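You operate a simulated robot arm through the tools that you are given. There is no shell and no other tool. Be economical: measure what you need, move in short steps, check, and stop when the job is done.

Carry out the task below with a simulated robot arm. There is one attempt and no reset: what you move stays moved.

Task
Set the lead-in flap to its card's angle; clamp and lock it.

It is judged by the outcome, as a careful person would: the job done as asked, and still so three seconds after it is handed in. It fails if anything else is knocked over, pushed out of place, dropped, spilled or broken.

Robot
A 7-joint arm with a vacuum gripper on a trunk, on a base that drives. Base frame: it is fixed to the floor where the robot stands at the start and does not move with it; the origin is under the middle of the robot, x ahead of it, y to its left, z up. Lengths are in mm, angles in degrees, forces in N, time in s.
With the tool pointing down near the work surface it reaches from about 100 to 600 mm from the robot's upright axis, wherever it stands. Its first joint turns from -69.0 to 172.0 degrees. Places, roughly: angle knob [500, 100, 800]; flap card [-600, 6300, 0]; flap clamp lever [300, 100, 800]; white thumb nut [400, 0, 800]. Payload 1.06 kg.
Tool frame: the origin (TCP) lies in the middle of the cups' lips, and z points out of the cups. The gripper has 1 cup of 24 mm across, covering 24 by 24 mm (tool x, y); the bellows give 8 mm. With the vacuum on, a cup seals on a smooth face that it is pressed against (1 to 4 N); it does not hold porous or soft things. The pull reaches 23 N.
Orientation is told as [roll, pitch, yaw] about the base's x, y, z axes, in that order, counted from this pose: with the cups facing straight down, the tool's x points along the base's -x, its y along +y and its z along -z.

Tools
- The arm moves only by the tool servo_tool. Its argument "plan" is a list of rows, each a list of 3 entries, a list of its own where there are three numbers: the shift along the base's x, y, z in cm, then the turn, a rotation vector about the base's x, y, z in degrees, then the vacuum: 1 switches it on, 0 off. In form: [[[dx, dy, dz], [ax, ay, az], vac], ...]. A call has 1 to 12 rows; each row shifts and turns the commanded pose from where the row before left it. A row lasts 0.2 s, in which the tool goes at most 50 mm and 8.6 degrees; a call with a longer step from one row to the next is refused whole, and so is a gripper value outside its range. A pose out of reach is approached as far as the arm can. The call stops where the force on the tool passes 90 N (or 10 N more than at its start, if that is more) or the arm is blocked; 0.2 s more then pass. The pull builds up within a second once a cup has sealed. Time passes only in rows, and 0.2 s behind the last, so rows that do not move give it time. The reply holds the time, the measured pose of the TCP, the force on the tool along the base axes and the pull of the vacuum, in the units named above and with some noise, with the torque about the TCP (base axes, N m) and any sound that the robot's microphone picked up, and new pictures: "show" is both (left out), scene, wrist or none.
- Cameras (640 x 400 px; columns grow to the right, rows downward): "scene" is now at [158.2, 22.9, 1234.4]; the picture's right is [0.26, -0.97, 0.00], its down [-0.59, -0.16, -0.79] and it looks along [0.76, 0.21, -0.61] (base axes); focal length 214 px, centre (320, 200). "wrist" rides on the gripper at [78, 19, -96] in the tool frame; the picture's right is [-0.24, 0.97, 0.00], its down [-0.71, -0.17, -0.68] and it looks along [-0.67, -0.16, 0.73] (tool axes); focal length 243 px, centre (320, 200). There is no depth. A picture from a camera that has moved, and an enlarged one, comes with that camera's place and axes in the base frame and with its lens.
- raise_lower(by): slides the trunk up (or, below 0, down) by that many mm; the arm and the scene camera ride with it, the base frame stays. It gives what a move gives, with no picture.
- base_move(legs): drives the robot by 1 to 6 legs, each [ahead, left, turn to the left] in mm, mm and degrees, along the robot's own axes; the way and the turn of a leg run together, so that a leg with both is an arc; at most 1500 mm and 180 degrees a leg. The arm and the cameras ride along, it lands a little off, and it stops where it bumps. It gives what a move gives, and a new picture of the scene camera.
- aim_head(pan, tilt): turns the head with the scene camera to pan (to the left, within 80 degrees either way) and tilt (down, from -29 to 69), counted from straight ahead of the robot. It gives what a move gives, and a new picture of the scene camera.
- close_up(camera, box): a new picture of the part [left, top, right, bottom] of that camera's present view, enlarged. It takes no simulated time.
- finish_job(): hands the job in; it is judged then, once.

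Work in short steps. Places have to be worked out from the pictures, the camera data and where the tool is seen: move nearer, look again, correct. Check each grasp and each placing, and mend what went wrong. You have 120 turns and 260 pictures in all, those below and enlarged ones among them. Switch the vacuum off and draw the arm clear of the work before you hand the job in, unless the task says otherwise; then end with one line.

The tools are called after "Emit:" as name(argument=value, ...) on one line, values as JSON. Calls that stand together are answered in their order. servo_tool: Moves the arm, as the interface text tells. Its arguments: {"type":"object","properties":{"plan":{"type":"array"},"show":{"type":"string","enum":["both","scene","wrist","none"]}},"required":["plan"]} The other tools are called the same way: raise_lower (by) slides the trunk up or down; base_move (legs) drives the base; aim_head (pan, tilt) turns the head that bears the scene camera; close_up (camera, box) takes an enlarged picture of a part of a camera's view; finish_job () hands the job in.

At the start:

```text
time_s: 0.0
tool_pos: [398.9, 4.2, 1111.9]
tcp_rot: [0.0, -0.1, 0.0]
force: [-0.8, 0.9, 0.1]
wrist_torque: [0.03, 0.01, 0.0]
pull: 0.0
trunk travel left (down, up): [-400.0, 92.0]
robot x, y, heading: [3.5, 1.4, 0.2]
head pan, tilt: [15.1, 37.9]
```

scene: 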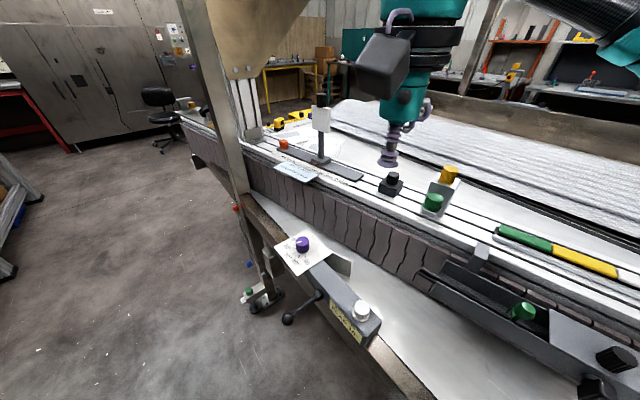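
wrist: 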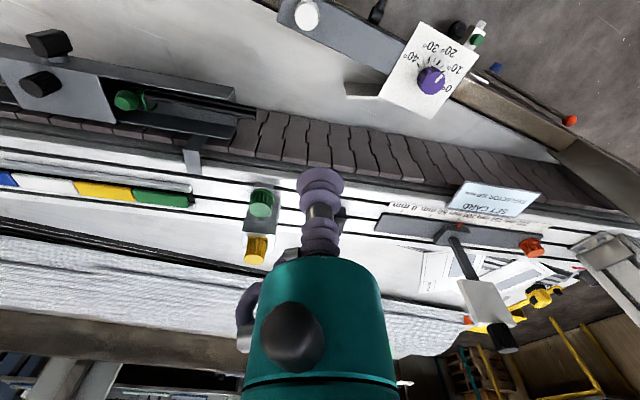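

The scene shows a knob with a dial, a lever and a white thumb nut, plus a "SET CARD" nearby. I'll enlarge these parts first.

Emit:
close_up(camera="scene", box=[240, 220, 400, 350])

Emit:
close_up(camera="wrist", box=[270, 0, 590, 220])

Emit:
close_up(camera="scene", box=[230, 90, 390, 190])

```text
3.08 times, centred on (320, 285) of scene
camera zoom: at [158.2, 22.9, 1234.4], right [0.26, -0.97, 0.0], down [-0.59, -0.16, -0.79], along [0.76, 0.21, -0.61], focal length 660 px, centre (320, -62)
```

zoom: 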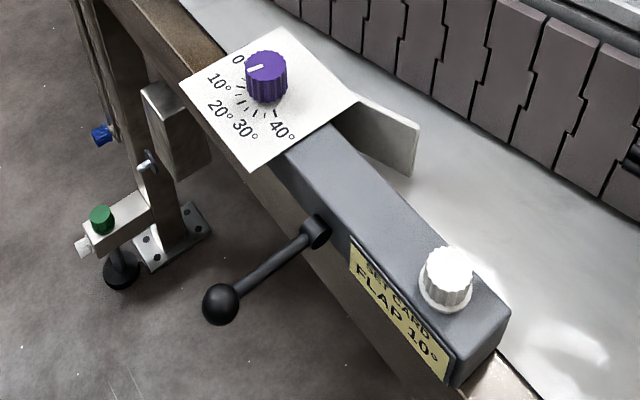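

```text
1.82 times, centred on (430, 110) of wrist
camera zoom: at [320.6, 22.9, 1208.3], right [0.24, 0.97, 0.0], down [0.71, -0.17, 0.69], along [0.67, -0.16, -0.73], focal length 441 px, centre (120, 364)
```

zoom: 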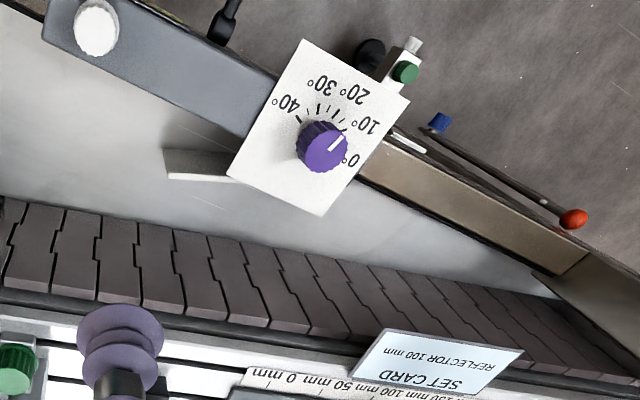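

```text
4.00 times, centred on (310, 140) of scene
camera zoom: at [158.2, 22.9, 1234.4], right [0.26, -0.97, 0.0], down [-0.59, -0.16, -0.79], along [0.76, 0.21, -0.61], focal length 858 px, centre (360, 440)
```

zoom: 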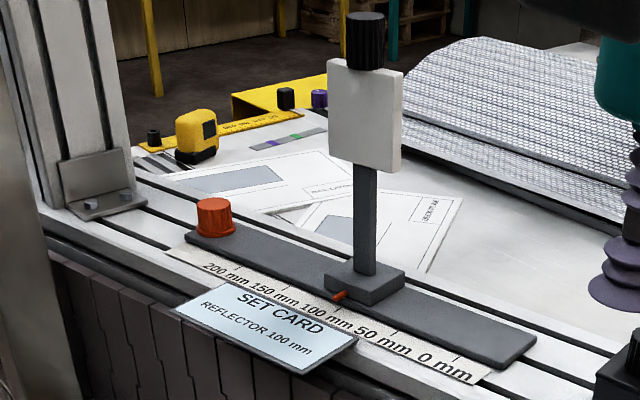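

The housing label seems to read "SET CARD FLAP 10°", but the place list puts a flap card far to the left. I'll read the label closely, then look left.

Emit:
close_up(camera="scene", box=[320, 290, 370, 345])

Emit:
aim_head(pan=80, tilt=15)

```text
7.27 times, centred on (345, 318) of scene
camera zoom: at [158.2, 22.9, 1234.4], right [0.26, -0.97, 0.0], down [-0.59, -0.16, -0.79], along [0.76, 0.21, -0.61], focal length 1560 px, centre (138, -654)
```

zoom: 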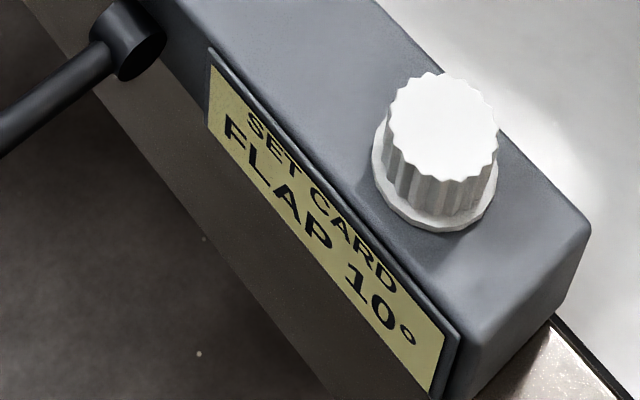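

```text
time_s: 1.4
tool_pos: [399.0, 6.1, 1113.0]
tcp_rot: [-0.1, -0.1, -0.1]
force: [-0.1, -0.1, 1.0]
wrist_torque: [0.01, -0.02, 0.0]
pull: 0.1
trunk travel left (down, up): [-400.0, 92.0]
robot x, y, heading: [-2.5, 0.2, 0.1]
head pan, tilt: [80.0, 15.0]
camera scene: at [91.1, 92.3, 1270.7], right [0.98, -0.17, 0.0], down [-0.05, -0.26, -0.97], along [0.17, 0.95, -0.26], focal length 214 px, centre (320, 200)
```

scene: 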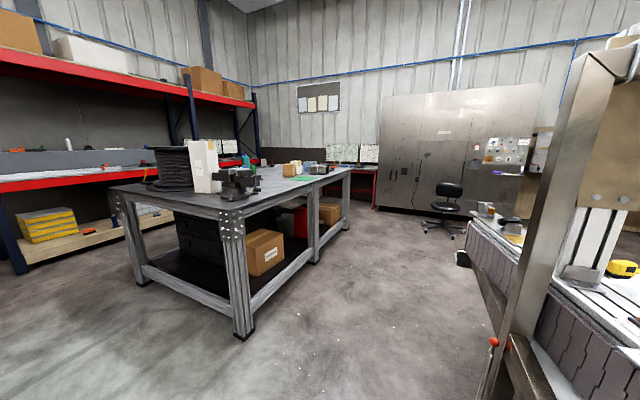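

At (-600, 6300) the card should appear near column 256, rows 150–190. I'll enlarge that area.

Emit:
close_up(camera="scene", box=[190, 70, 390, 210])

Emit:
close_up(camera="scene", box=[235, 140, 300, 185])

```text
2.86 times, centred on (290, 140) of scene
camera zoom: at [91.1, 92.3, 1270.7], right [0.98, -0.17, 0.0], down [-0.05, -0.26, -0.97], along [0.17, 0.95, -0.26], focal length 613 px, centre (406, 371)
```

zoom: 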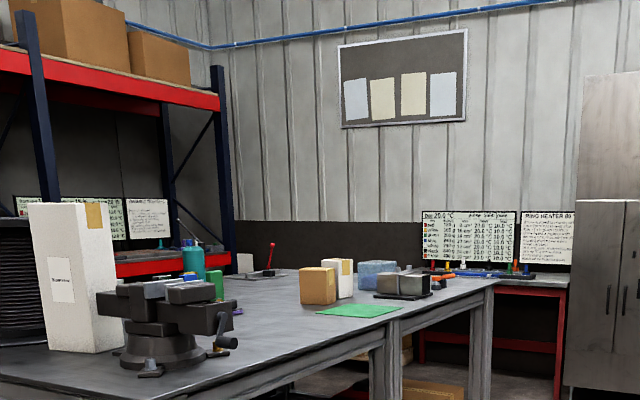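

```text
8.89 times, centred on (268, 162) of scene
camera zoom: at [91.1, 92.3, 1270.7], right [0.98, -0.17, 0.0], down [-0.05, -0.26, -0.97], along [0.17, 0.95, -0.26], focal length 1906 px, centre (787, 533)
```

zoom: 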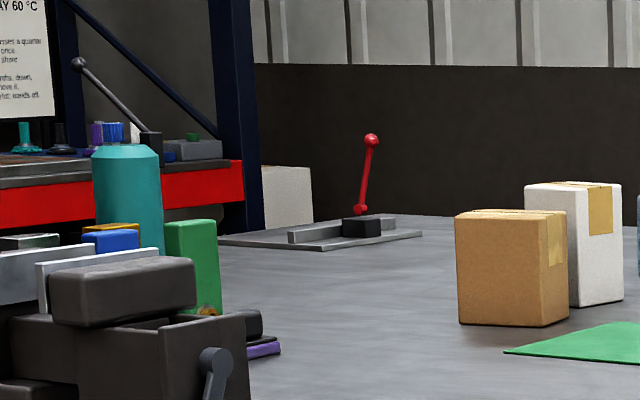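

There are boards by the back-left shelf. I'll enlarge them before deciding whether to drive.

Emit:
close_up(camera="scene", box=[190, 130, 255, 170])

Emit:
close_up(camera="scene", box=[320, 135, 400, 185])

Emit:
close_up(camera="scene", box=[290, 75, 350, 120])

Emit:
close_up(camera="scene", box=[470, 120, 550, 190])

```text
9.85 times, centred on (222, 150) of scene
camera zoom: at [91.1, 92.3, 1270.7], right [0.98, -0.17, 0.0], down [-0.05, -0.26, -0.97], along [0.17, 0.95, -0.26], focal length 2112 px, centre (1280, 692)
```

zoom: 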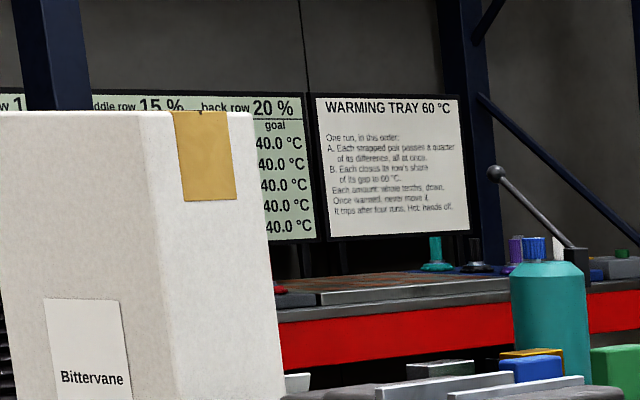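

```text
8.00 times, centred on (360, 160) of scene
camera zoom: at [91.1, 92.3, 1270.7], right [0.98, -0.17, 0.0], down [-0.05, -0.26, -0.97], along [0.17, 0.95, -0.26], focal length 1716 px, centre (0, 520)
```

zoom: 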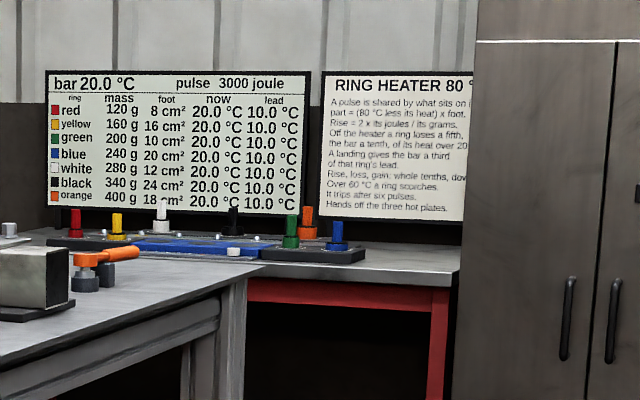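

```text
8.89 times, centred on (320, 98) of scene
camera zoom: at [91.1, 92.3, 1270.7], right [0.98, -0.17, 0.0], down [-0.05, -0.26, -0.97], along [0.17, 0.95, -0.26], focal length 1906 px, centre (320, 1111)
```

zoom: 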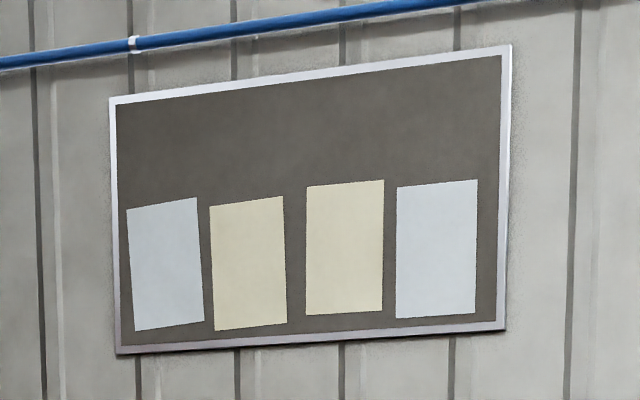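

```text
5.71 times, centred on (510, 155) of scene
camera zoom: at [91.1, 92.3, 1270.7], right [0.98, -0.17, 0.0], down [-0.05, -0.26, -0.97], along [0.17, 0.95, -0.26], focal length 1226 px, centre (-766, 457)
```

zoom: 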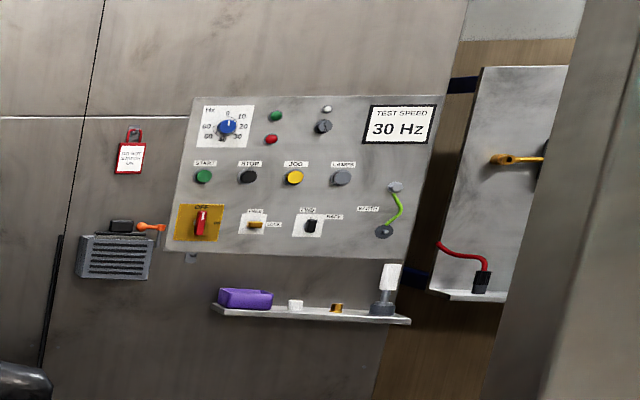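

The card isn't readable from here. The (-600, 6300, ~0) spot falls near the back corner, hidden behind the bench. The yellow label might not be this flap's current card, so I'll check, and first I'll retract the arm.

Emit:
servo_tool(plan=[[[-4, 0, 0], [0, 0, 0], 0], [[-4, 0, 0], [0, 0, 0], 0], [[-4, 0, 0], [0, 0, 0], 0], [[-4, 0, 0], [0, 0, 0], 0]], show="none")

Emit:
aim_head(pan=80, tilt=45)

```text
time_s: 2.4
tool_pos: [239.6, 6.3, 1110.3]
tcp_rot: [0.0, 0.1, 0.1]
force: [0.3, -0.4, -0.9]
wrist_torque: [0.0, -0.02, -0.02]
pull: 0.0
trunk travel left (down, up): [-400.0, 92.0]
robot x, y, heading: [-1.1, 0.5, -0.1]
head pan, tilt: [80.0, 15.0]
```

```text
time_s: 3.3
tool_pos: [240.0, 5.1, 1110.6]
tcp_rot: [0.1, 0.0, -0.1]
force: [3.7, -1.7, -0.9]
wrist_torque: [0.23, 0.23, 0.21]
pull: 0.0
trunk travel left (down, up): [-400.0, 92.0]
robot x, y, heading: [-2.4, -0.4, -0.3]
head pan, tilt: [80.0, 45.0]
camera scene: at [88.6, 80.6, 1224.2], right [0.99, -0.17, 0.0], down [-0.12, -0.69, -0.71], along [0.12, 0.7, -0.7], focal length 214 px, centre (320, 200)
```

scene: 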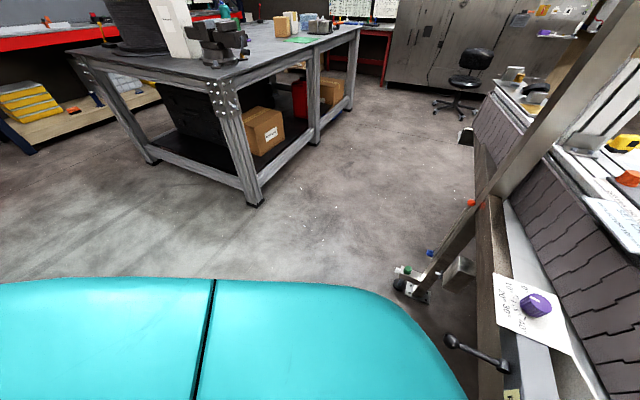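

The floor to the left is clear, and the robot's body is close to the stop foot and lever. I'll back off diagonally, then turn toward the corridor between the bench and the line.

Emit:
base_move(legs=[[-250, 250, 0], [0, 0, 52]])

Emit:
aim_head(pan=0, tilt=20)

```text
time_s: 8.4
tool_pos: [-104.4, 438.8, 1109.8]
tcp_rot: [0.1, 0.0, 52.3]
force: [9.7, 8.2, -0.1]
wrist_torque: [-0.96, 1.08, 0.1]
pull: 0.1
trunk travel left (down, up): [-400.0, 92.0]
robot x, y, heading: [-248.8, 242.5, 52.2]
head pan, tilt: [80.0, 45.0]
camera scene: at [-256.0, 363.1, 1223.9], right [0.73, 0.68, 0.0], down [0.48, -0.52, -0.71], along [-0.48, 0.52, -0.71], focal length 214 px, centre (320, 200)
```

scene: 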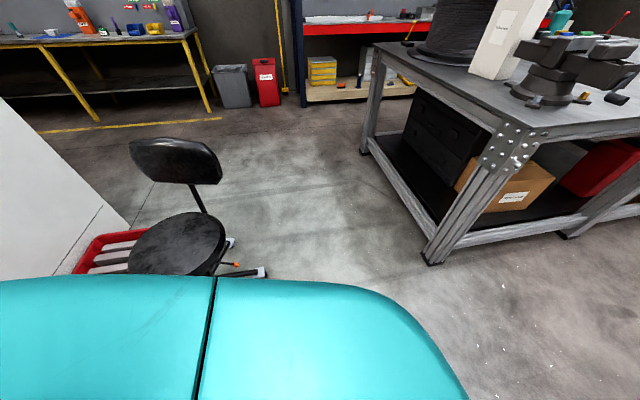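

```text
time_s: 9.9
tool_pos: [-100.6, 443.3, 1112.6]
tcp_rot: [0.5, 0.5, 50.3]
force: [110.0, 89.2, 55.0]
wrist_torque: [-12.7, 16.61, -1.55]
pull: 0.1
trunk travel left (down, up): [-400.0, 92.0]
robot x, y, heading: [-248.7, 242.6, 52.3]
head pan, tilt: [0.0, 20.0]
camera scene: at [-247.1, 383.2, 1255.3], right [0.86, 0.5, 0.0], down [0.21, -0.36, -0.91], along [-0.46, 0.79, -0.41], focal length 214 px, centre (320, 200)
```

scene: 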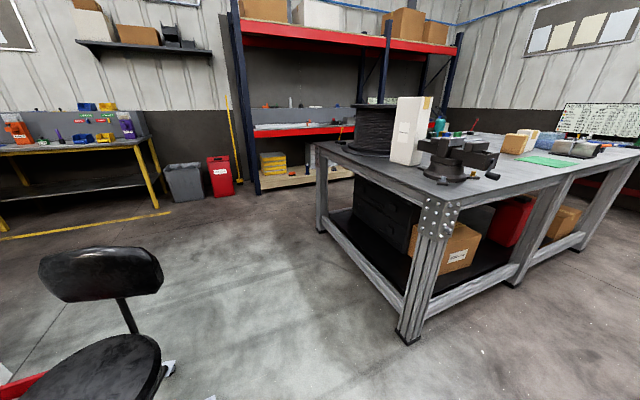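

The force reading shows the head is pressing against the retracted arm. I'll pan the head back first.

Emit:
aim_head(pan=80, tilt=20)

```text
time_s: 11.4
tool_pos: [-104.4, 438.2, 1109.3]
tcp_rot: [0.0, 0.0, 52.5]
force: [-3.3, 11.0, -0.7]
wrist_torque: [-1.09, -0.36, -1.1]
pull: 0.0
trunk travel left (down, up): [-400.0, 92.0]
robot x, y, heading: [-245.8, 243.3, 52.4]
head pan, tilt: [80.0, 20.0]
camera scene: at [-263.0, 372.7, 1262.6], right [0.74, 0.67, 0.0], down [0.23, -0.25, -0.94], along [-0.63, 0.7, -0.34], focal length 214 px, centre (320, 200)
```

scene: 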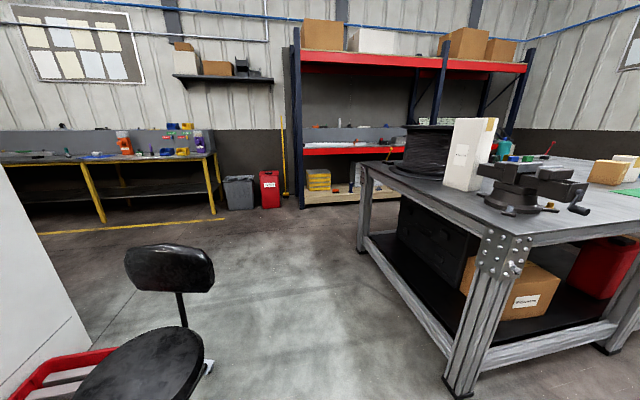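

The head is free again and the readings are near normal. Next I'll extend the arm 16 cm along the heading, where it started, so the head can turn freely, and then look ahead.

Emit:
servo_tool(plan=[[[2.46, 3.15, 0], [0, 0, 0], 0], [[2.46, 3.15, 0], [0, 0, 0], 0], [[2.46, 3.15, 0], [0, 0, 0], 0], [[2.46, 3.15, 0], [0, 0, 0], 0]], show="none")

Emit:
aim_head(pan=15, tilt=25)

```text
time_s: 12.4
tool_pos: [-5.4, 567.5, 1110.2]
tcp_rot: [-0.1, -0.1, 52.3]
force: [-0.5, -0.3, -1.4]
wrist_torque: [0.0, 0.01, -0.01]
pull: 0.0
trunk travel left (down, up): [-400.0, 92.0]
robot x, y, heading: [-245.7, 241.8, 52.3]
head pan, tilt: [80.0, 20.0]
```

```text
time_s: 13.8
tool_pos: [-6.9, 565.4, 1109.9]
tcp_rot: [0.1, -0.1, 52.3]
force: [0.0, -1.1, 0.6]
wrist_torque: [-0.03, 0.02, 0.03]
pull: 0.1
trunk travel left (down, up): [-400.0, 92.0]
robot x, y, heading: [-248.5, 244.7, 52.4]
head pan, tilt: [15.0, 25.0]
camera scene: at [-165.3, 388.4, 1254.5], right [0.92, -0.39, 0.0], down [-0.16, -0.39, -0.91], along [0.35, 0.84, -0.42], focal length 214 px, centre (320, 200)
```

scene: 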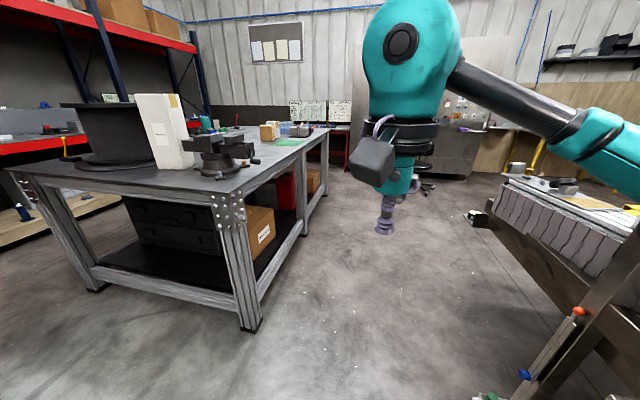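

The corridor ahead is clear, so I'll drive forward.

Emit:
base_move(legs=[[1500, 0, 0]])

```text
time_s: 21.2
tool_pos: [897.5, 1760.2, 1108.9]
tcp_rot: [-0.1, 0.0, 53.1]
force: [-0.5, 0.1, -0.4]
wrist_torque: [0.0, 0.02, -0.04]
pull: 0.0
trunk travel left (down, up): [-400.0, 92.0]
robot x, y, heading: [659.2, 1438.6, 52.8]
head pan, tilt: [15.0, 25.0]
camera scene: at [740.4, 1581.6, 1254.5], right [0.93, -0.37, 0.0], down [-0.16, -0.39, -0.91], along [0.34, 0.84, -0.42], focal length 214 px, centre (320, 200)
```

scene: 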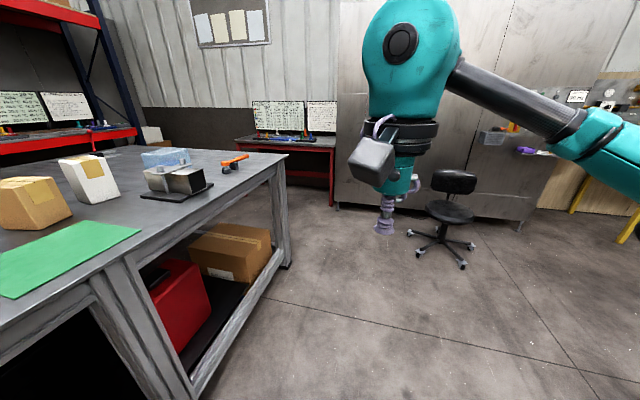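

Clear for another 900 mm. I'll bias slightly left of the chair, then look left.

Emit:
base_move(legs=[[900, 80, 0]])

Emit:
aim_head(pan=60, tilt=20)

```text
time_s: 25.9
tool_pos: [1370.0, 2509.9, 1109.8]
tcp_rot: [0.0, 0.0, 52.3]
force: [0.7, 0.1, 0.6]
wrist_torque: [0.0, 0.0, -0.02]
pull: 0.1
trunk travel left (down, up): [-400.0, 92.0]
robot x, y, heading: [1128.2, 2190.8, 52.3]
head pan, tilt: [15.0, 25.0]
camera scene: at [1211.2, 2332.7, 1254.5], right [0.92, -0.38, 0.0], down [-0.16, -0.39, -0.91], along [0.35, 0.84, -0.42], focal length 214 px, centre (320, 200)
```

scene: 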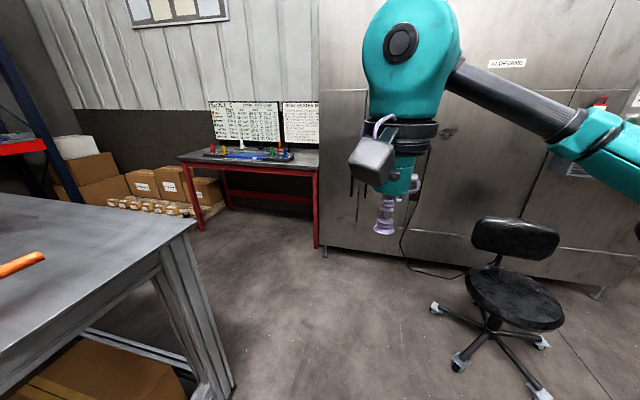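

```text
time_s: 27.0
tool_pos: [1369.5, 2510.6, 1110.4]
tcp_rot: [0.0, -0.1, 52.4]
force: [-0.1, 0.8, -0.9]
wrist_torque: [0.01, 0.0, 0.01]
pull: 0.1
trunk travel left (down, up): [-400.0, 92.0]
robot x, y, heading: [1129.4, 2191.6, 52.6]
head pan, tilt: [60.0, 20.0]
camera scene: at [1140.3, 2333.6, 1262.6], right [0.93, 0.38, 0.0], down [0.13, -0.32, -0.94], along [-0.36, 0.87, -0.34], focal length 214 px, centre (320, 200)
```

scene: 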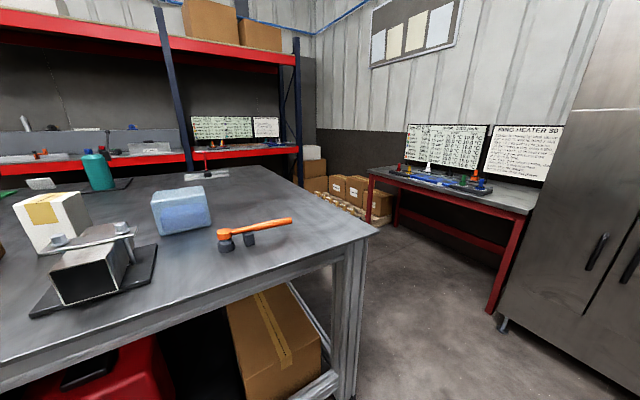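

The listed point projects to about (315, 185), which is the box stack in the corner. I'll enlarge it.

Emit:
close_up(camera="scene", box=[290, 140, 400, 230])

Emit:
close_up(camera="scene", box=[290, 140, 345, 185])

```text
4.44 times, centred on (345, 185) of scene
camera zoom: at [1140.3, 2333.6, 1262.6], right [0.93, 0.38, 0.0], down [0.13, -0.32, -0.94], along [-0.36, 0.87, -0.34], focal length 953 px, centre (209, 267)
```

zoom: 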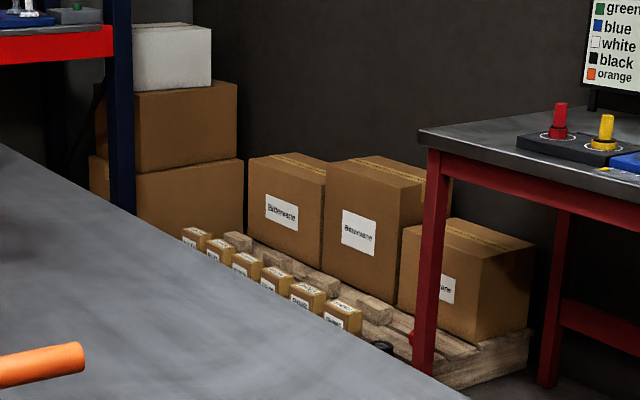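

```text
8.89 times, centred on (318, 162) of scene
camera zoom: at [1140.3, 2333.6, 1262.6], right [0.93, 0.38, 0.0], down [0.13, -0.32, -0.94], along [-0.36, 0.87, -0.34], focal length 1906 px, centre (342, 533)
```

zoom: 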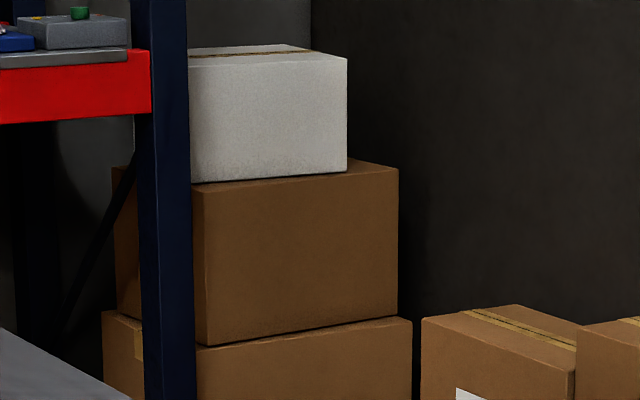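

The stack and the bench block the floor there. I'll go past the bench end and look down the aisle.

Emit:
base_move(legs=[[950, 0, 0]])

Emit:
aim_head(pan=70, tilt=20)

```text
time_s: 32.1
tool_pos: [1955.5, 3278.4, 1108.8]
tcp_rot: [0.0, 0.0, 52.7]
force: [0.3, 0.1, 0.5]
wrist_torque: [-0.02, 0.01, 0.03]
pull: 0.1
trunk travel left (down, up): [-400.0, 92.0]
robot x, y, heading: [1718.7, 2959.7, 52.8]
head pan, tilt: [60.0, 20.0]
camera scene: at [1727.2, 3101.3, 1262.6], right [0.92, 0.39, 0.0], down [0.13, -0.32, -0.94], along [-0.36, 0.87, -0.34], focal length 214 px, centre (320, 200)
```

scene: 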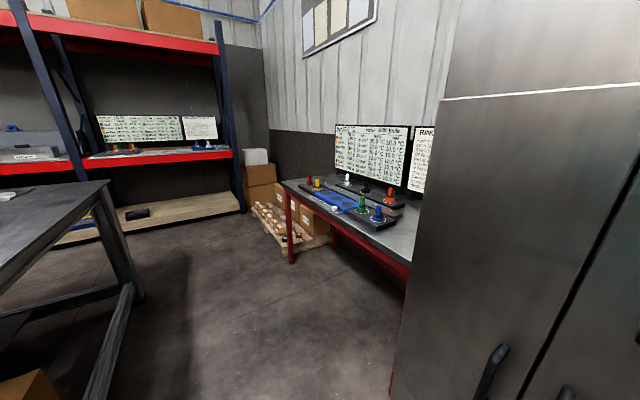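

```text
time_s: 32.8
tool_pos: [1956.8, 3279.1, 1109.4]
tcp_rot: [0.1, -0.1, 52.7]
force: [-0.1, -0.3, -0.2]
wrist_torque: [0.0, -0.01, -0.03]
pull: 0.0
trunk travel left (down, up): [-400.0, 92.0]
robot x, y, heading: [1719.2, 2955.4, 52.8]
head pan, tilt: [70.0, 20.0]
camera scene: at [1712.8, 3093.6, 1262.6], right [0.84, 0.54, 0.0], down [0.18, -0.29, -0.94], along [-0.51, 0.79, -0.34], focal length 214 px, centre (320, 200)
```

scene: 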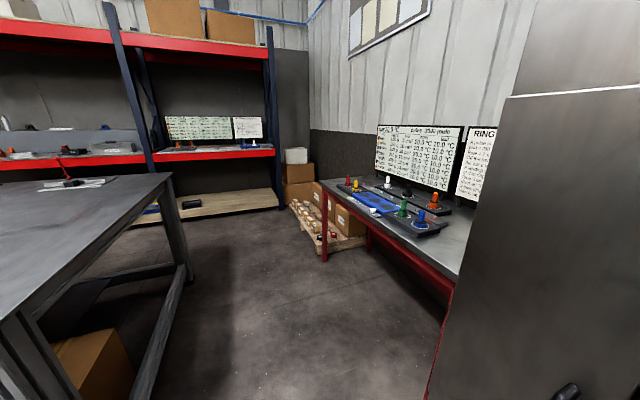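

I'll enlarge around the projected spot (309, 192).

Emit:
close_up(camera="scene", box=[270, 140, 380, 265])

Emit:
close_up(camera="scene", box=[150, 170, 310, 270])

```text
3.20 times, centred on (325, 202) of scene
camera zoom: at [1712.8, 3093.6, 1262.6], right [0.84, 0.54, 0.0], down [0.18, -0.29, -0.94], along [-0.51, 0.79, -0.34], focal length 686 px, centre (304, 192)
```

zoom: 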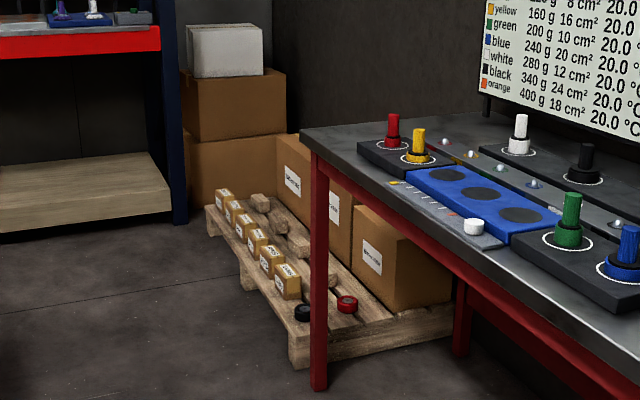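

```text
4.00 times, centred on (230, 220) of scene
camera zoom: at [1712.8, 3093.6, 1262.6], right [0.84, 0.54, 0.0], down [0.18, -0.29, -0.94], along [-0.51, 0.79, -0.34], focal length 858 px, centre (680, 120)
```

zoom: 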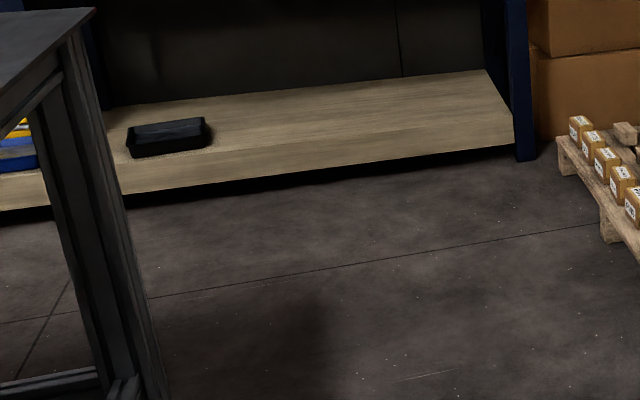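

The point lies at or behind the corner boxes. I'll turn left down the aisle and approach.

Emit:
base_move(legs=[[130, 0, 0], [0, 0, 90], [1300, 0, 0]])

Emit:
aim_head(pan=-15, tilt=25)

```text
time_s: 44.2
tool_pos: [436.2, 4155.7, 1109.8]
tcp_rot: [0.0, 0.1, 140.6]
force: [0.4, 0.9, 1.0]
wrist_torque: [-0.01, -0.03, -0.03]
pull: 0.0
trunk travel left (down, up): [-400.0, 92.0]
robot x, y, heading: [749.6, 3906.3, 140.4]
head pan, tilt: [70.0, 20.0]
camera scene: at [612.1, 3905.4, 1262.6], right [-0.51, 0.86, 0.0], down [0.29, 0.17, -0.94], along [-0.81, -0.48, -0.34], focal length 214 px, centre (320, 200)
```

scene: 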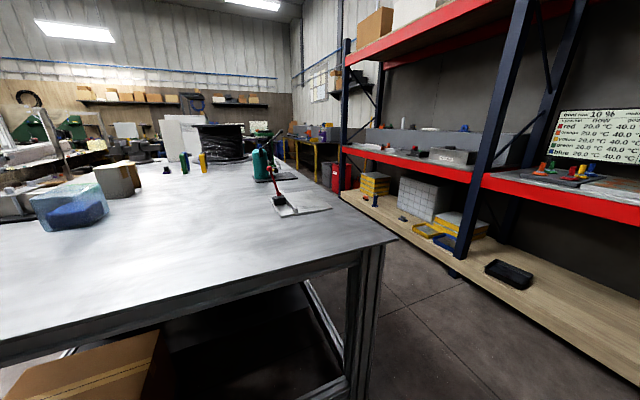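

```text
time_s: 45.8
tool_pos: [437.4, 4156.0, 1109.2]
tcp_rot: [0.0, -0.1, 140.5]
force: [-0.7, 0.1, -0.2]
wrist_torque: [0.02, 0.0, 0.05]
pull: 0.1
trunk travel left (down, up): [-400.0, 92.0]
robot x, y, heading: [750.2, 3903.4, 140.7]
head pan, tilt: [-15.0, 25.0]
camera scene: at [639.0, 4027.5, 1254.5], right [0.81, 0.58, 0.0], down [0.25, -0.34, -0.91], along [-0.53, 0.74, -0.42], focal length 214 px, centre (320, 200)
```

scene: 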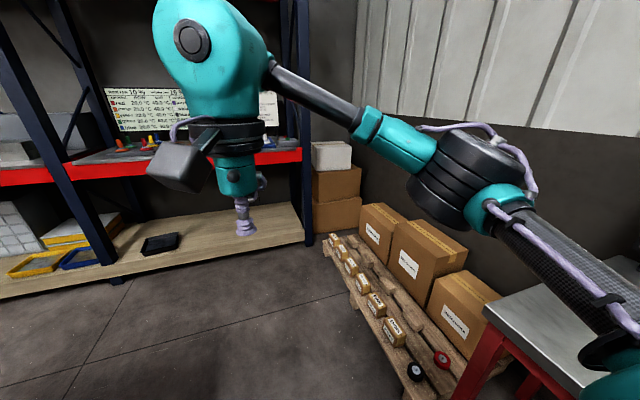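

The target projects to about (343, 204), by the stacked brown boxes. I'll zoom in.

Emit:
close_up(camera="scene", box=[300, 130, 430, 270])

Emit:
close_up(camera="scene", box=[310, 240, 470, 400])

```text
2.86 times, centred on (365, 200) of scene
camera zoom: at [639.0, 4027.5, 1254.5], right [0.81, 0.58, 0.0], down [0.25, -0.34, -0.91], along [-0.53, 0.74, -0.42], focal length 613 px, centre (191, 200)
```

zoom: 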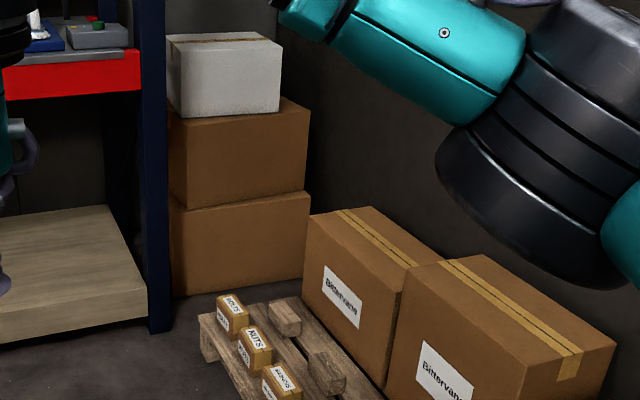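

```text
2.50 times, centred on (390, 320) of scene
camera zoom: at [639.0, 4027.5, 1254.5], right [0.81, 0.58, 0.0], down [0.25, -0.34, -0.91], along [-0.53, 0.74, -0.42], focal length 536 px, centre (145, -100)
```

zoom: 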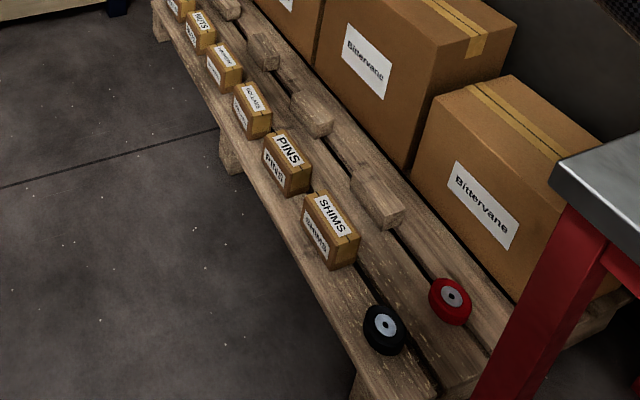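

The listed point projects exactly onto the room's wall corner at floor level (column about 353, corner at about 357). That looks like a room origin, not a card, and nothing is there. The only flap card is the yellow one on the flap's housing, "FLAP 10°", so I'll drive back the way I came.

Emit:
base_move(legs=[[-1340, 0, 0], [0, 0, -88.3]])

```text
time_s: 56.1
tool_pos: [2001.2, 3359.3, 1109.6]
tcp_rot: [0.0, -0.1, 52.4]
force: [-0.8, 0.3, -0.4]
wrist_torque: [0.02, 0.01, 0.02]
pull: 0.0
trunk travel left (down, up): [-400.0, 92.0]
robot x, y, heading: [1762.7, 3041.1, 52.5]
head pan, tilt: [-15.0, 25.0]
camera scene: at [1879.9, 3153.1, 1254.5], right [0.61, -0.8, 0.0], down [-0.34, -0.26, -0.91], along [0.72, 0.55, -0.42], focal length 214 px, centre (320, 200)
```

scene: 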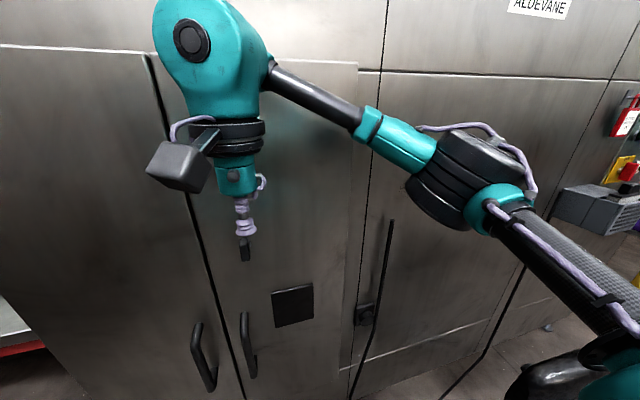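

Now reversing along the corridor.

Emit:
base_move(legs=[[-1200, -38, 0], [-1200, -38, 0], [-1000, -33, 0]])

```text
time_s: 72.9
tool_pos: [51.1, 514.4, 1109.6]
tcp_rot: [0.0, -0.1, 54.9]
force: [-0.5, 0.2, 0.7]
wrist_torque: [-0.01, 0.0, 0.04]
pull: 0.0
trunk travel left (down, up): [-400.0, 92.0]
robot x, y, heading: [-174.2, 183.9, 55.1]
head pan, tilt: [-15.0, 25.0]
camera scene: at [-60.3, 302.4, 1254.5], right [0.64, -0.77, 0.0], down [-0.32, -0.27, -0.91], along [0.69, 0.58, -0.42], focal length 214 px, centre (320, 200)
```

scene: 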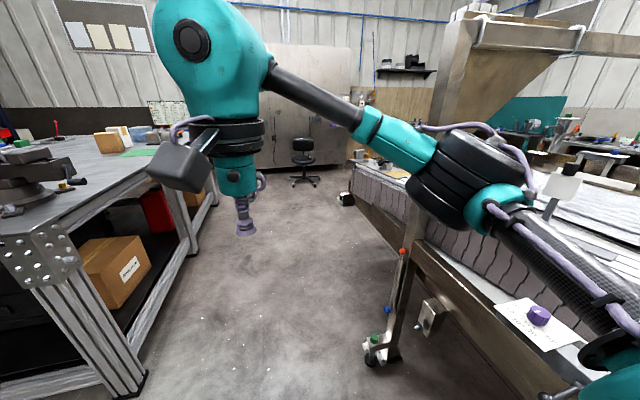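

I'll back up a little more, turn to heading 0 well clear of the post, and then look.

Emit:
base_move(legs=[[-130, 0, 0], [0, 0, -55.1]])

Emit:
aim_head(pan=10, tilt=40)

```text
time_s: 76.7
tool_pos: [152.2, 74.8, 1109.7]
tcp_rot: [0.0, -0.1, -1.2]
force: [0.1, 0.3, -1.1]
wrist_torque: [0.0, 0.01, 0.01]
pull: 0.0
trunk travel left (down, up): [-400.0, 92.0]
robot x, y, heading: [-253.9, 77.2, -1.2]
head pan, tilt: [-15.0, 25.0]
camera scene: at [-84.3, 51.0, 1254.5], right [-0.28, -0.96, 0.0], down [-0.41, 0.12, -0.91], along [0.87, -0.25, -0.42], focal length 214 px, centre (320, 200)
```

scene: 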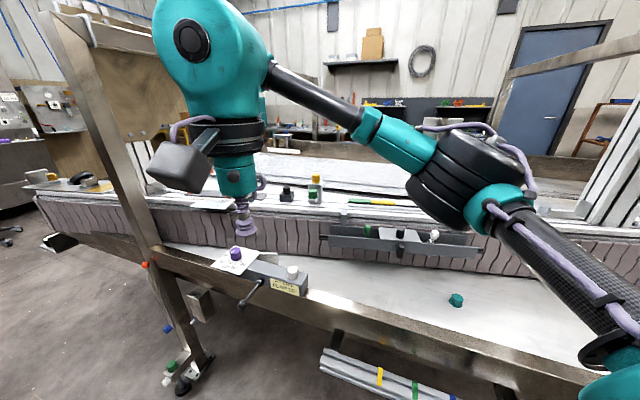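

```text
time_s: 77.6
tool_pos: [152.9, 75.2, 1109.5]
tcp_rot: [0.0, -0.1, -1.3]
force: [0.6, 0.5, 0.0]
wrist_torque: [-0.01, -0.01, 0.0]
pull: 0.1
trunk travel left (down, up): [-400.0, 92.0]
robot x, y, heading: [-248.0, 80.0, -1.2]
head pan, tilt: [10.0, 40.0]
camera scene: at [-88.7, 89.7, 1231.2], right [0.15, -0.99, 0.0], down [-0.63, -0.1, -0.77], along [0.76, 0.12, -0.64], focal length 214 px, centre (320, 200)
```

scene: 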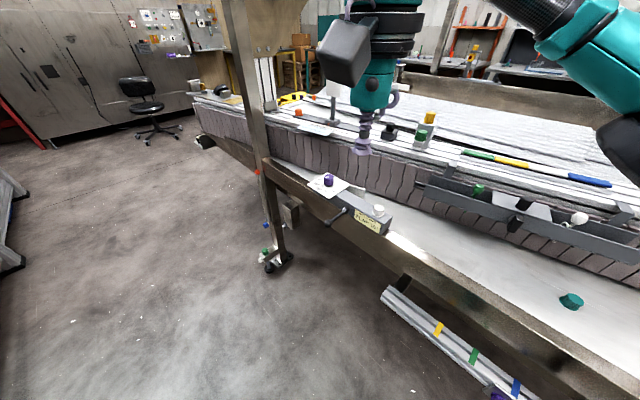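

I'll drive back to near the starting stance.

Emit:
base_move(legs=[[232, -75, 1.2]])

Emit:
aim_head(pan=10, tilt=52)

```text
time_s: 79.3
tool_pos: [384.7, 11.6, 1108.9]
tcp_rot: [0.0, 0.0, 0.5]
force: [-0.2, -1.0, -0.3]
wrist_torque: [0.02, 0.04, 0.03]
pull: 0.0
trunk travel left (down, up): [-400.0, 92.0]
robot x, y, heading: [-14.8, 1.8, 0.5]
head pan, tilt: [10.0, 40.0]
camera scene: at [142.1, 18.3, 1231.1], right [0.18, -0.98, 0.0], down [-0.63, -0.12, -0.77], along [0.75, 0.14, -0.64], focal length 214 px, centre (320, 200)
```

scene: 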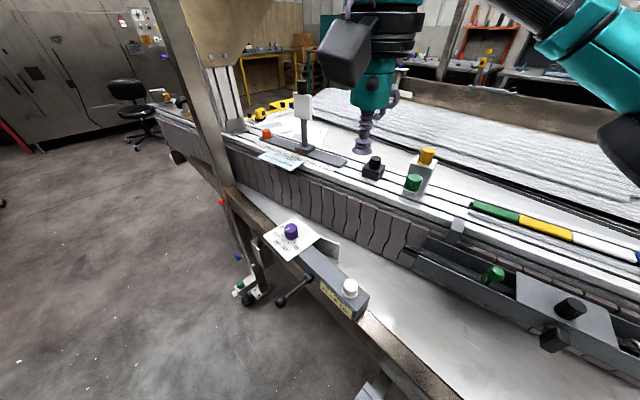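

```text
time_s: 80.1
tool_pos: [383.2, 12.6, 1109.0]
tcp_rot: [0.1, -0.1, 0.4]
force: [0.1, -0.3, 0.2]
wrist_torque: [-0.02, -0.05, -0.01]
pull: 0.1
trunk travel left (down, up): [-400.0, 92.0]
robot x, y, heading: [-14.9, 2.9, 0.5]
head pan, tilt: [10.0, 52.0]
camera scene: at [131.9, 16.7, 1214.4], right [0.18, -0.98, 0.0], down [-0.77, -0.14, -0.62], along [0.61, 0.11, -0.79], focal length 214 px, centre (320, 200)
```

scene: 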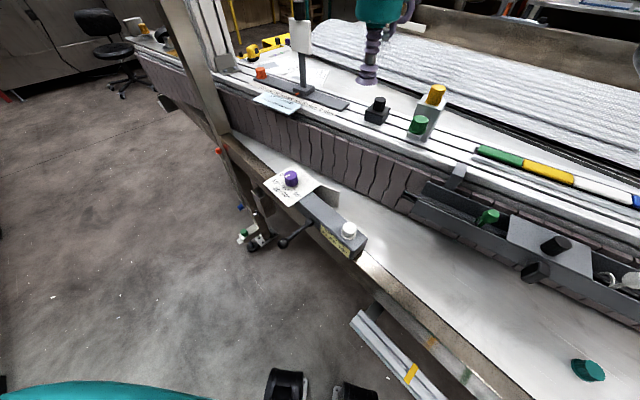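

From two views I estimate the knob top at about (469, 152, 847), the nut top at about (350, 2, 865), and the lever ball at about (322, 134, 800). I'll lower the tool toward the knob for a wrist view.

Emit:
servo_tool(plan=[[[1.4, 2.2, -2.7], [0, 0, 0], 0], [[1.4, 2.2, -2.7], [0, 0, 0], 0], [[1.4, 2.2, -2.7], [0, 0, 0], 0], [[1.4, 2.2, -2.7], [0, 0, 0], 0]], show="both")

```text
time_s: 81.1
tool_pos: [439.2, 100.7, 1002.1]
tcp_rot: [0.0, 0.0, 0.6]
force: [0.3, -0.2, 0.1]
wrist_torque: [0.0, 0.0, -0.02]
pull: 0.1
trunk travel left (down, up): [-400.0, 92.0]
robot x, y, heading: [-15.2, 1.2, 0.6]
head pan, tilt: [10.0, 52.0]
camera scene: at [132.0, 16.9, 1214.3], right [0.18, -0.98, 0.0], down [-0.77, -0.14, -0.62], along [0.61, 0.11, -0.79], focal length 214 px, centre (320, 200)
camera wrist: at [362.1, 118.3, 1096.9], right [0.23, 0.97, 0.0], down [0.71, -0.17, 0.69], along [0.67, -0.16, -0.73], focal length 243 px, centre (320, 200)
```

scene: 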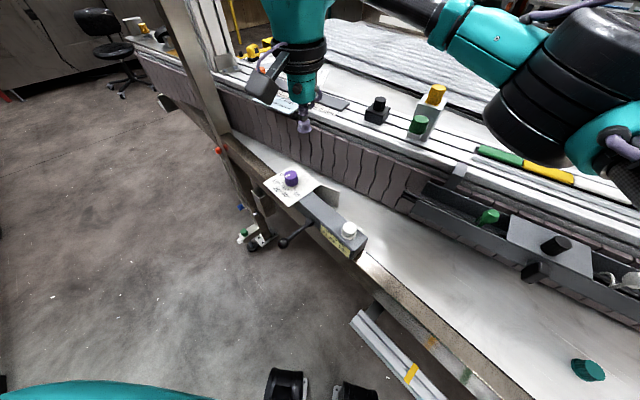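
wrist: 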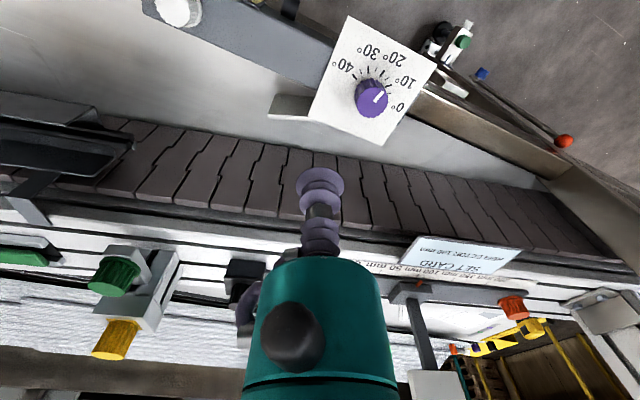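

The wrist camera sees the knob and dial clearly. I'll enlarge those and the lever.

Emit:
close_up(camera="wrist", box=[300, 10, 450, 150])

Emit:
close_up(camera="scene", box=[250, 160, 380, 270])

```text
2.86 times, centred on (375, 80) of wrist
camera zoom: at [362.1, 118.3, 1096.9], right [0.23, 0.97, 0.0], down [0.71, -0.17, 0.69], along [0.67, -0.16, -0.73], focal length 693 px, centre (163, 543)
```

zoom: 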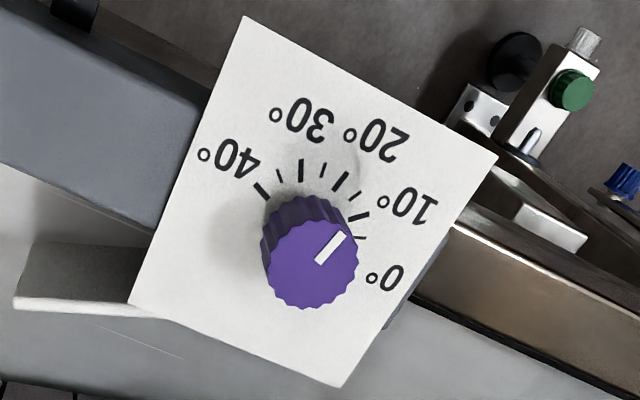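

```text
3.64 times, centred on (315, 215) of scene
camera zoom: at [132.0, 16.9, 1214.3], right [0.18, -0.98, 0.0], down [-0.77, -0.14, -0.62], along [0.61, 0.11, -0.79], focal length 780 px, centre (338, 146)
```

zoom: 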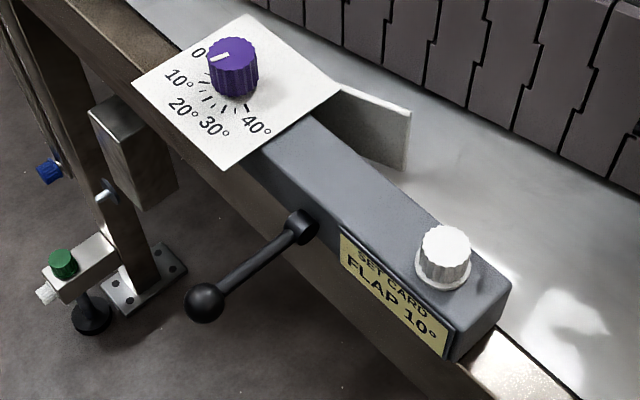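

Projecting ticks and pointer to the base plane gives the dial centre at about (469.7, 147) and the knob top at z about 847. The ticks are 10° at 94°, 20° at 132° and 30° at 173°. The pointer is at about 126°, so the dial reads about 18° and needs about −31° of knob turn. I'll move above the knob.

Emit:
servo_tool(plan=[[[0.76, 1.16, -3.0], [0, 0, 0], 0], [[0.76, 1.16, -3.0], [0, 0, 0], 0], [[0.76, 1.16, -3.0], [0, 0, 0], 0], [[0.76, 1.16, -3.0], [0, 0, 0], 0]])

```text
time_s: 82.1
tool_pos: [471.7, 147.3, 884.7]
tcp_rot: [0.0, -0.1, 0.5]
force: [0.3, -0.8, 0.1]
wrist_torque: [-0.04, 0.0, 0.01]
pull: 0.0
trunk travel left (down, up): [-400.0, 92.0]
robot x, y, heading: [-17.1, 1.3, 0.6]
head pan, tilt: [10.0, 52.0]
camera scene: at [131.9, 16.9, 1214.3], right [0.18, -0.98, 0.0], down [-0.77, -0.14, -0.62], along [0.61, 0.11, -0.79], focal length 214 px, centre (320, 200)
camera wrist: at [393.4, 163.6, 979.4], right [0.23, 0.97, 0.0], down [0.71, -0.17, 0.69], along [0.67, -0.16, -0.73], focal length 243 px, centre (320, 200)
```

scene: 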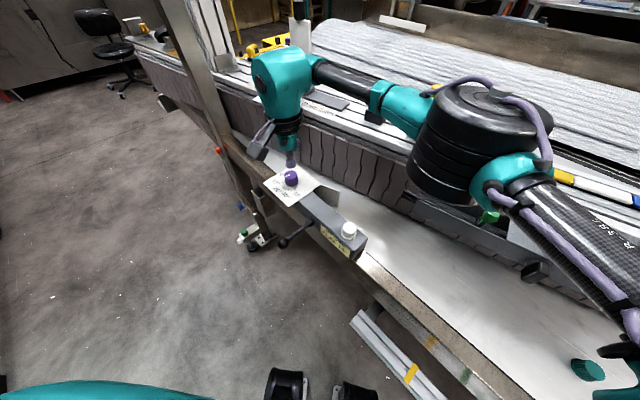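
wrist: 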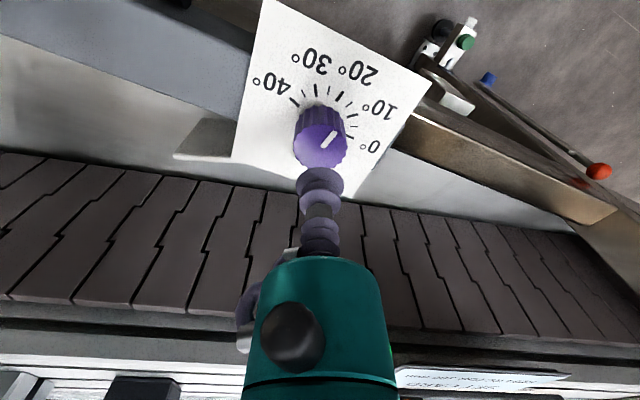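

Triangulating again puts the knob top at about (469, 146, 853). I'll descend gently with the vacuum on.

Emit:
servo_tool(plan=[[[-0.25, -0.1, -1.0], [0, 0, 0], 1], [[0, 0, -0.9], [0, 0, 0], 1], [[0, 0, -0.6], [0, 0, 0], 1], [[0, 0, -0.3], [0, 0, 0], 1], [[0, 0, -0.2], [0, 0, 0], 1]])

```text
time_s: 83.3
tool_pos: [467.0, 144.7, 853.7]
tcp_rot: [0.1, -0.2, 0.5]
force: [9.8, 3.2, 20.2]
wrist_torque: [-0.02, 0.14, 0.0]
pull: 22.4
trunk travel left (down, up): [-400.0, 92.0]
robot x, y, heading: [-18.9, 4.5, 0.4]
head pan, tilt: [10.0, 52.0]
camera scene: at [131.7, 16.7, 1214.5], right [0.18, -0.98, 0.0], down [-0.77, -0.14, -0.62], along [0.61, 0.11, -0.79], focal length 214 px, centre (320, 200)
camera wrist: at [388.9, 162.6, 949.2], right [0.23, 0.97, 0.0], down [0.71, -0.17, 0.69], along [0.67, -0.15, -0.73], focal length 243 px, centre (320, 200)
```

scene: 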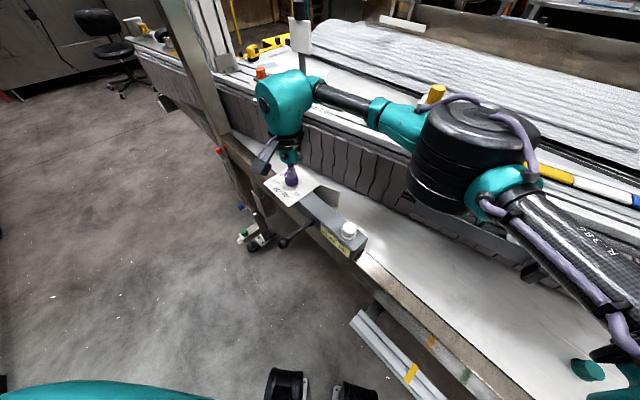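
wrist: 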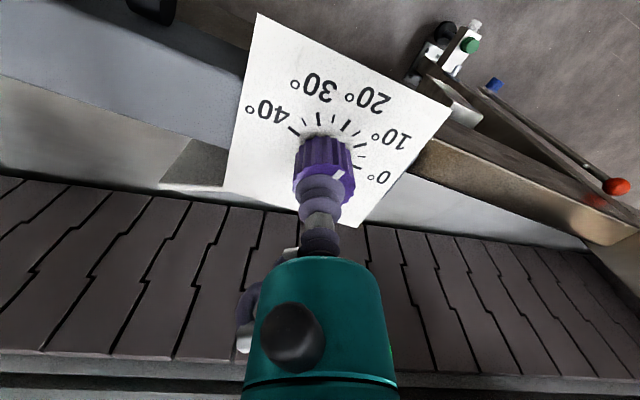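

The cup sealed, but it's pressing a bit hard at 20 N. I'll ease up by 2.5 mm and read again.

Emit:
servo_tool(plan=[[[0, 0, 0.25], [0, 0, 0], 1], [[0, 0, 0], [0, 0, 0], 1]], show="none")

```text
time_s: 83.9
tool_pos: [468.2, 145.6, 852.2]
tcp_rot: [-0.1, 0.1, 0.5]
force: [5.9, 5.6, 1.5]
wrist_torque: [0.01, 0.06, -0.11]
pull: 22.6
trunk travel left (down, up): [-400.0, 92.0]
robot x, y, heading: [-17.3, 1.9, 0.3]
head pan, tilt: [10.0, 52.0]
```

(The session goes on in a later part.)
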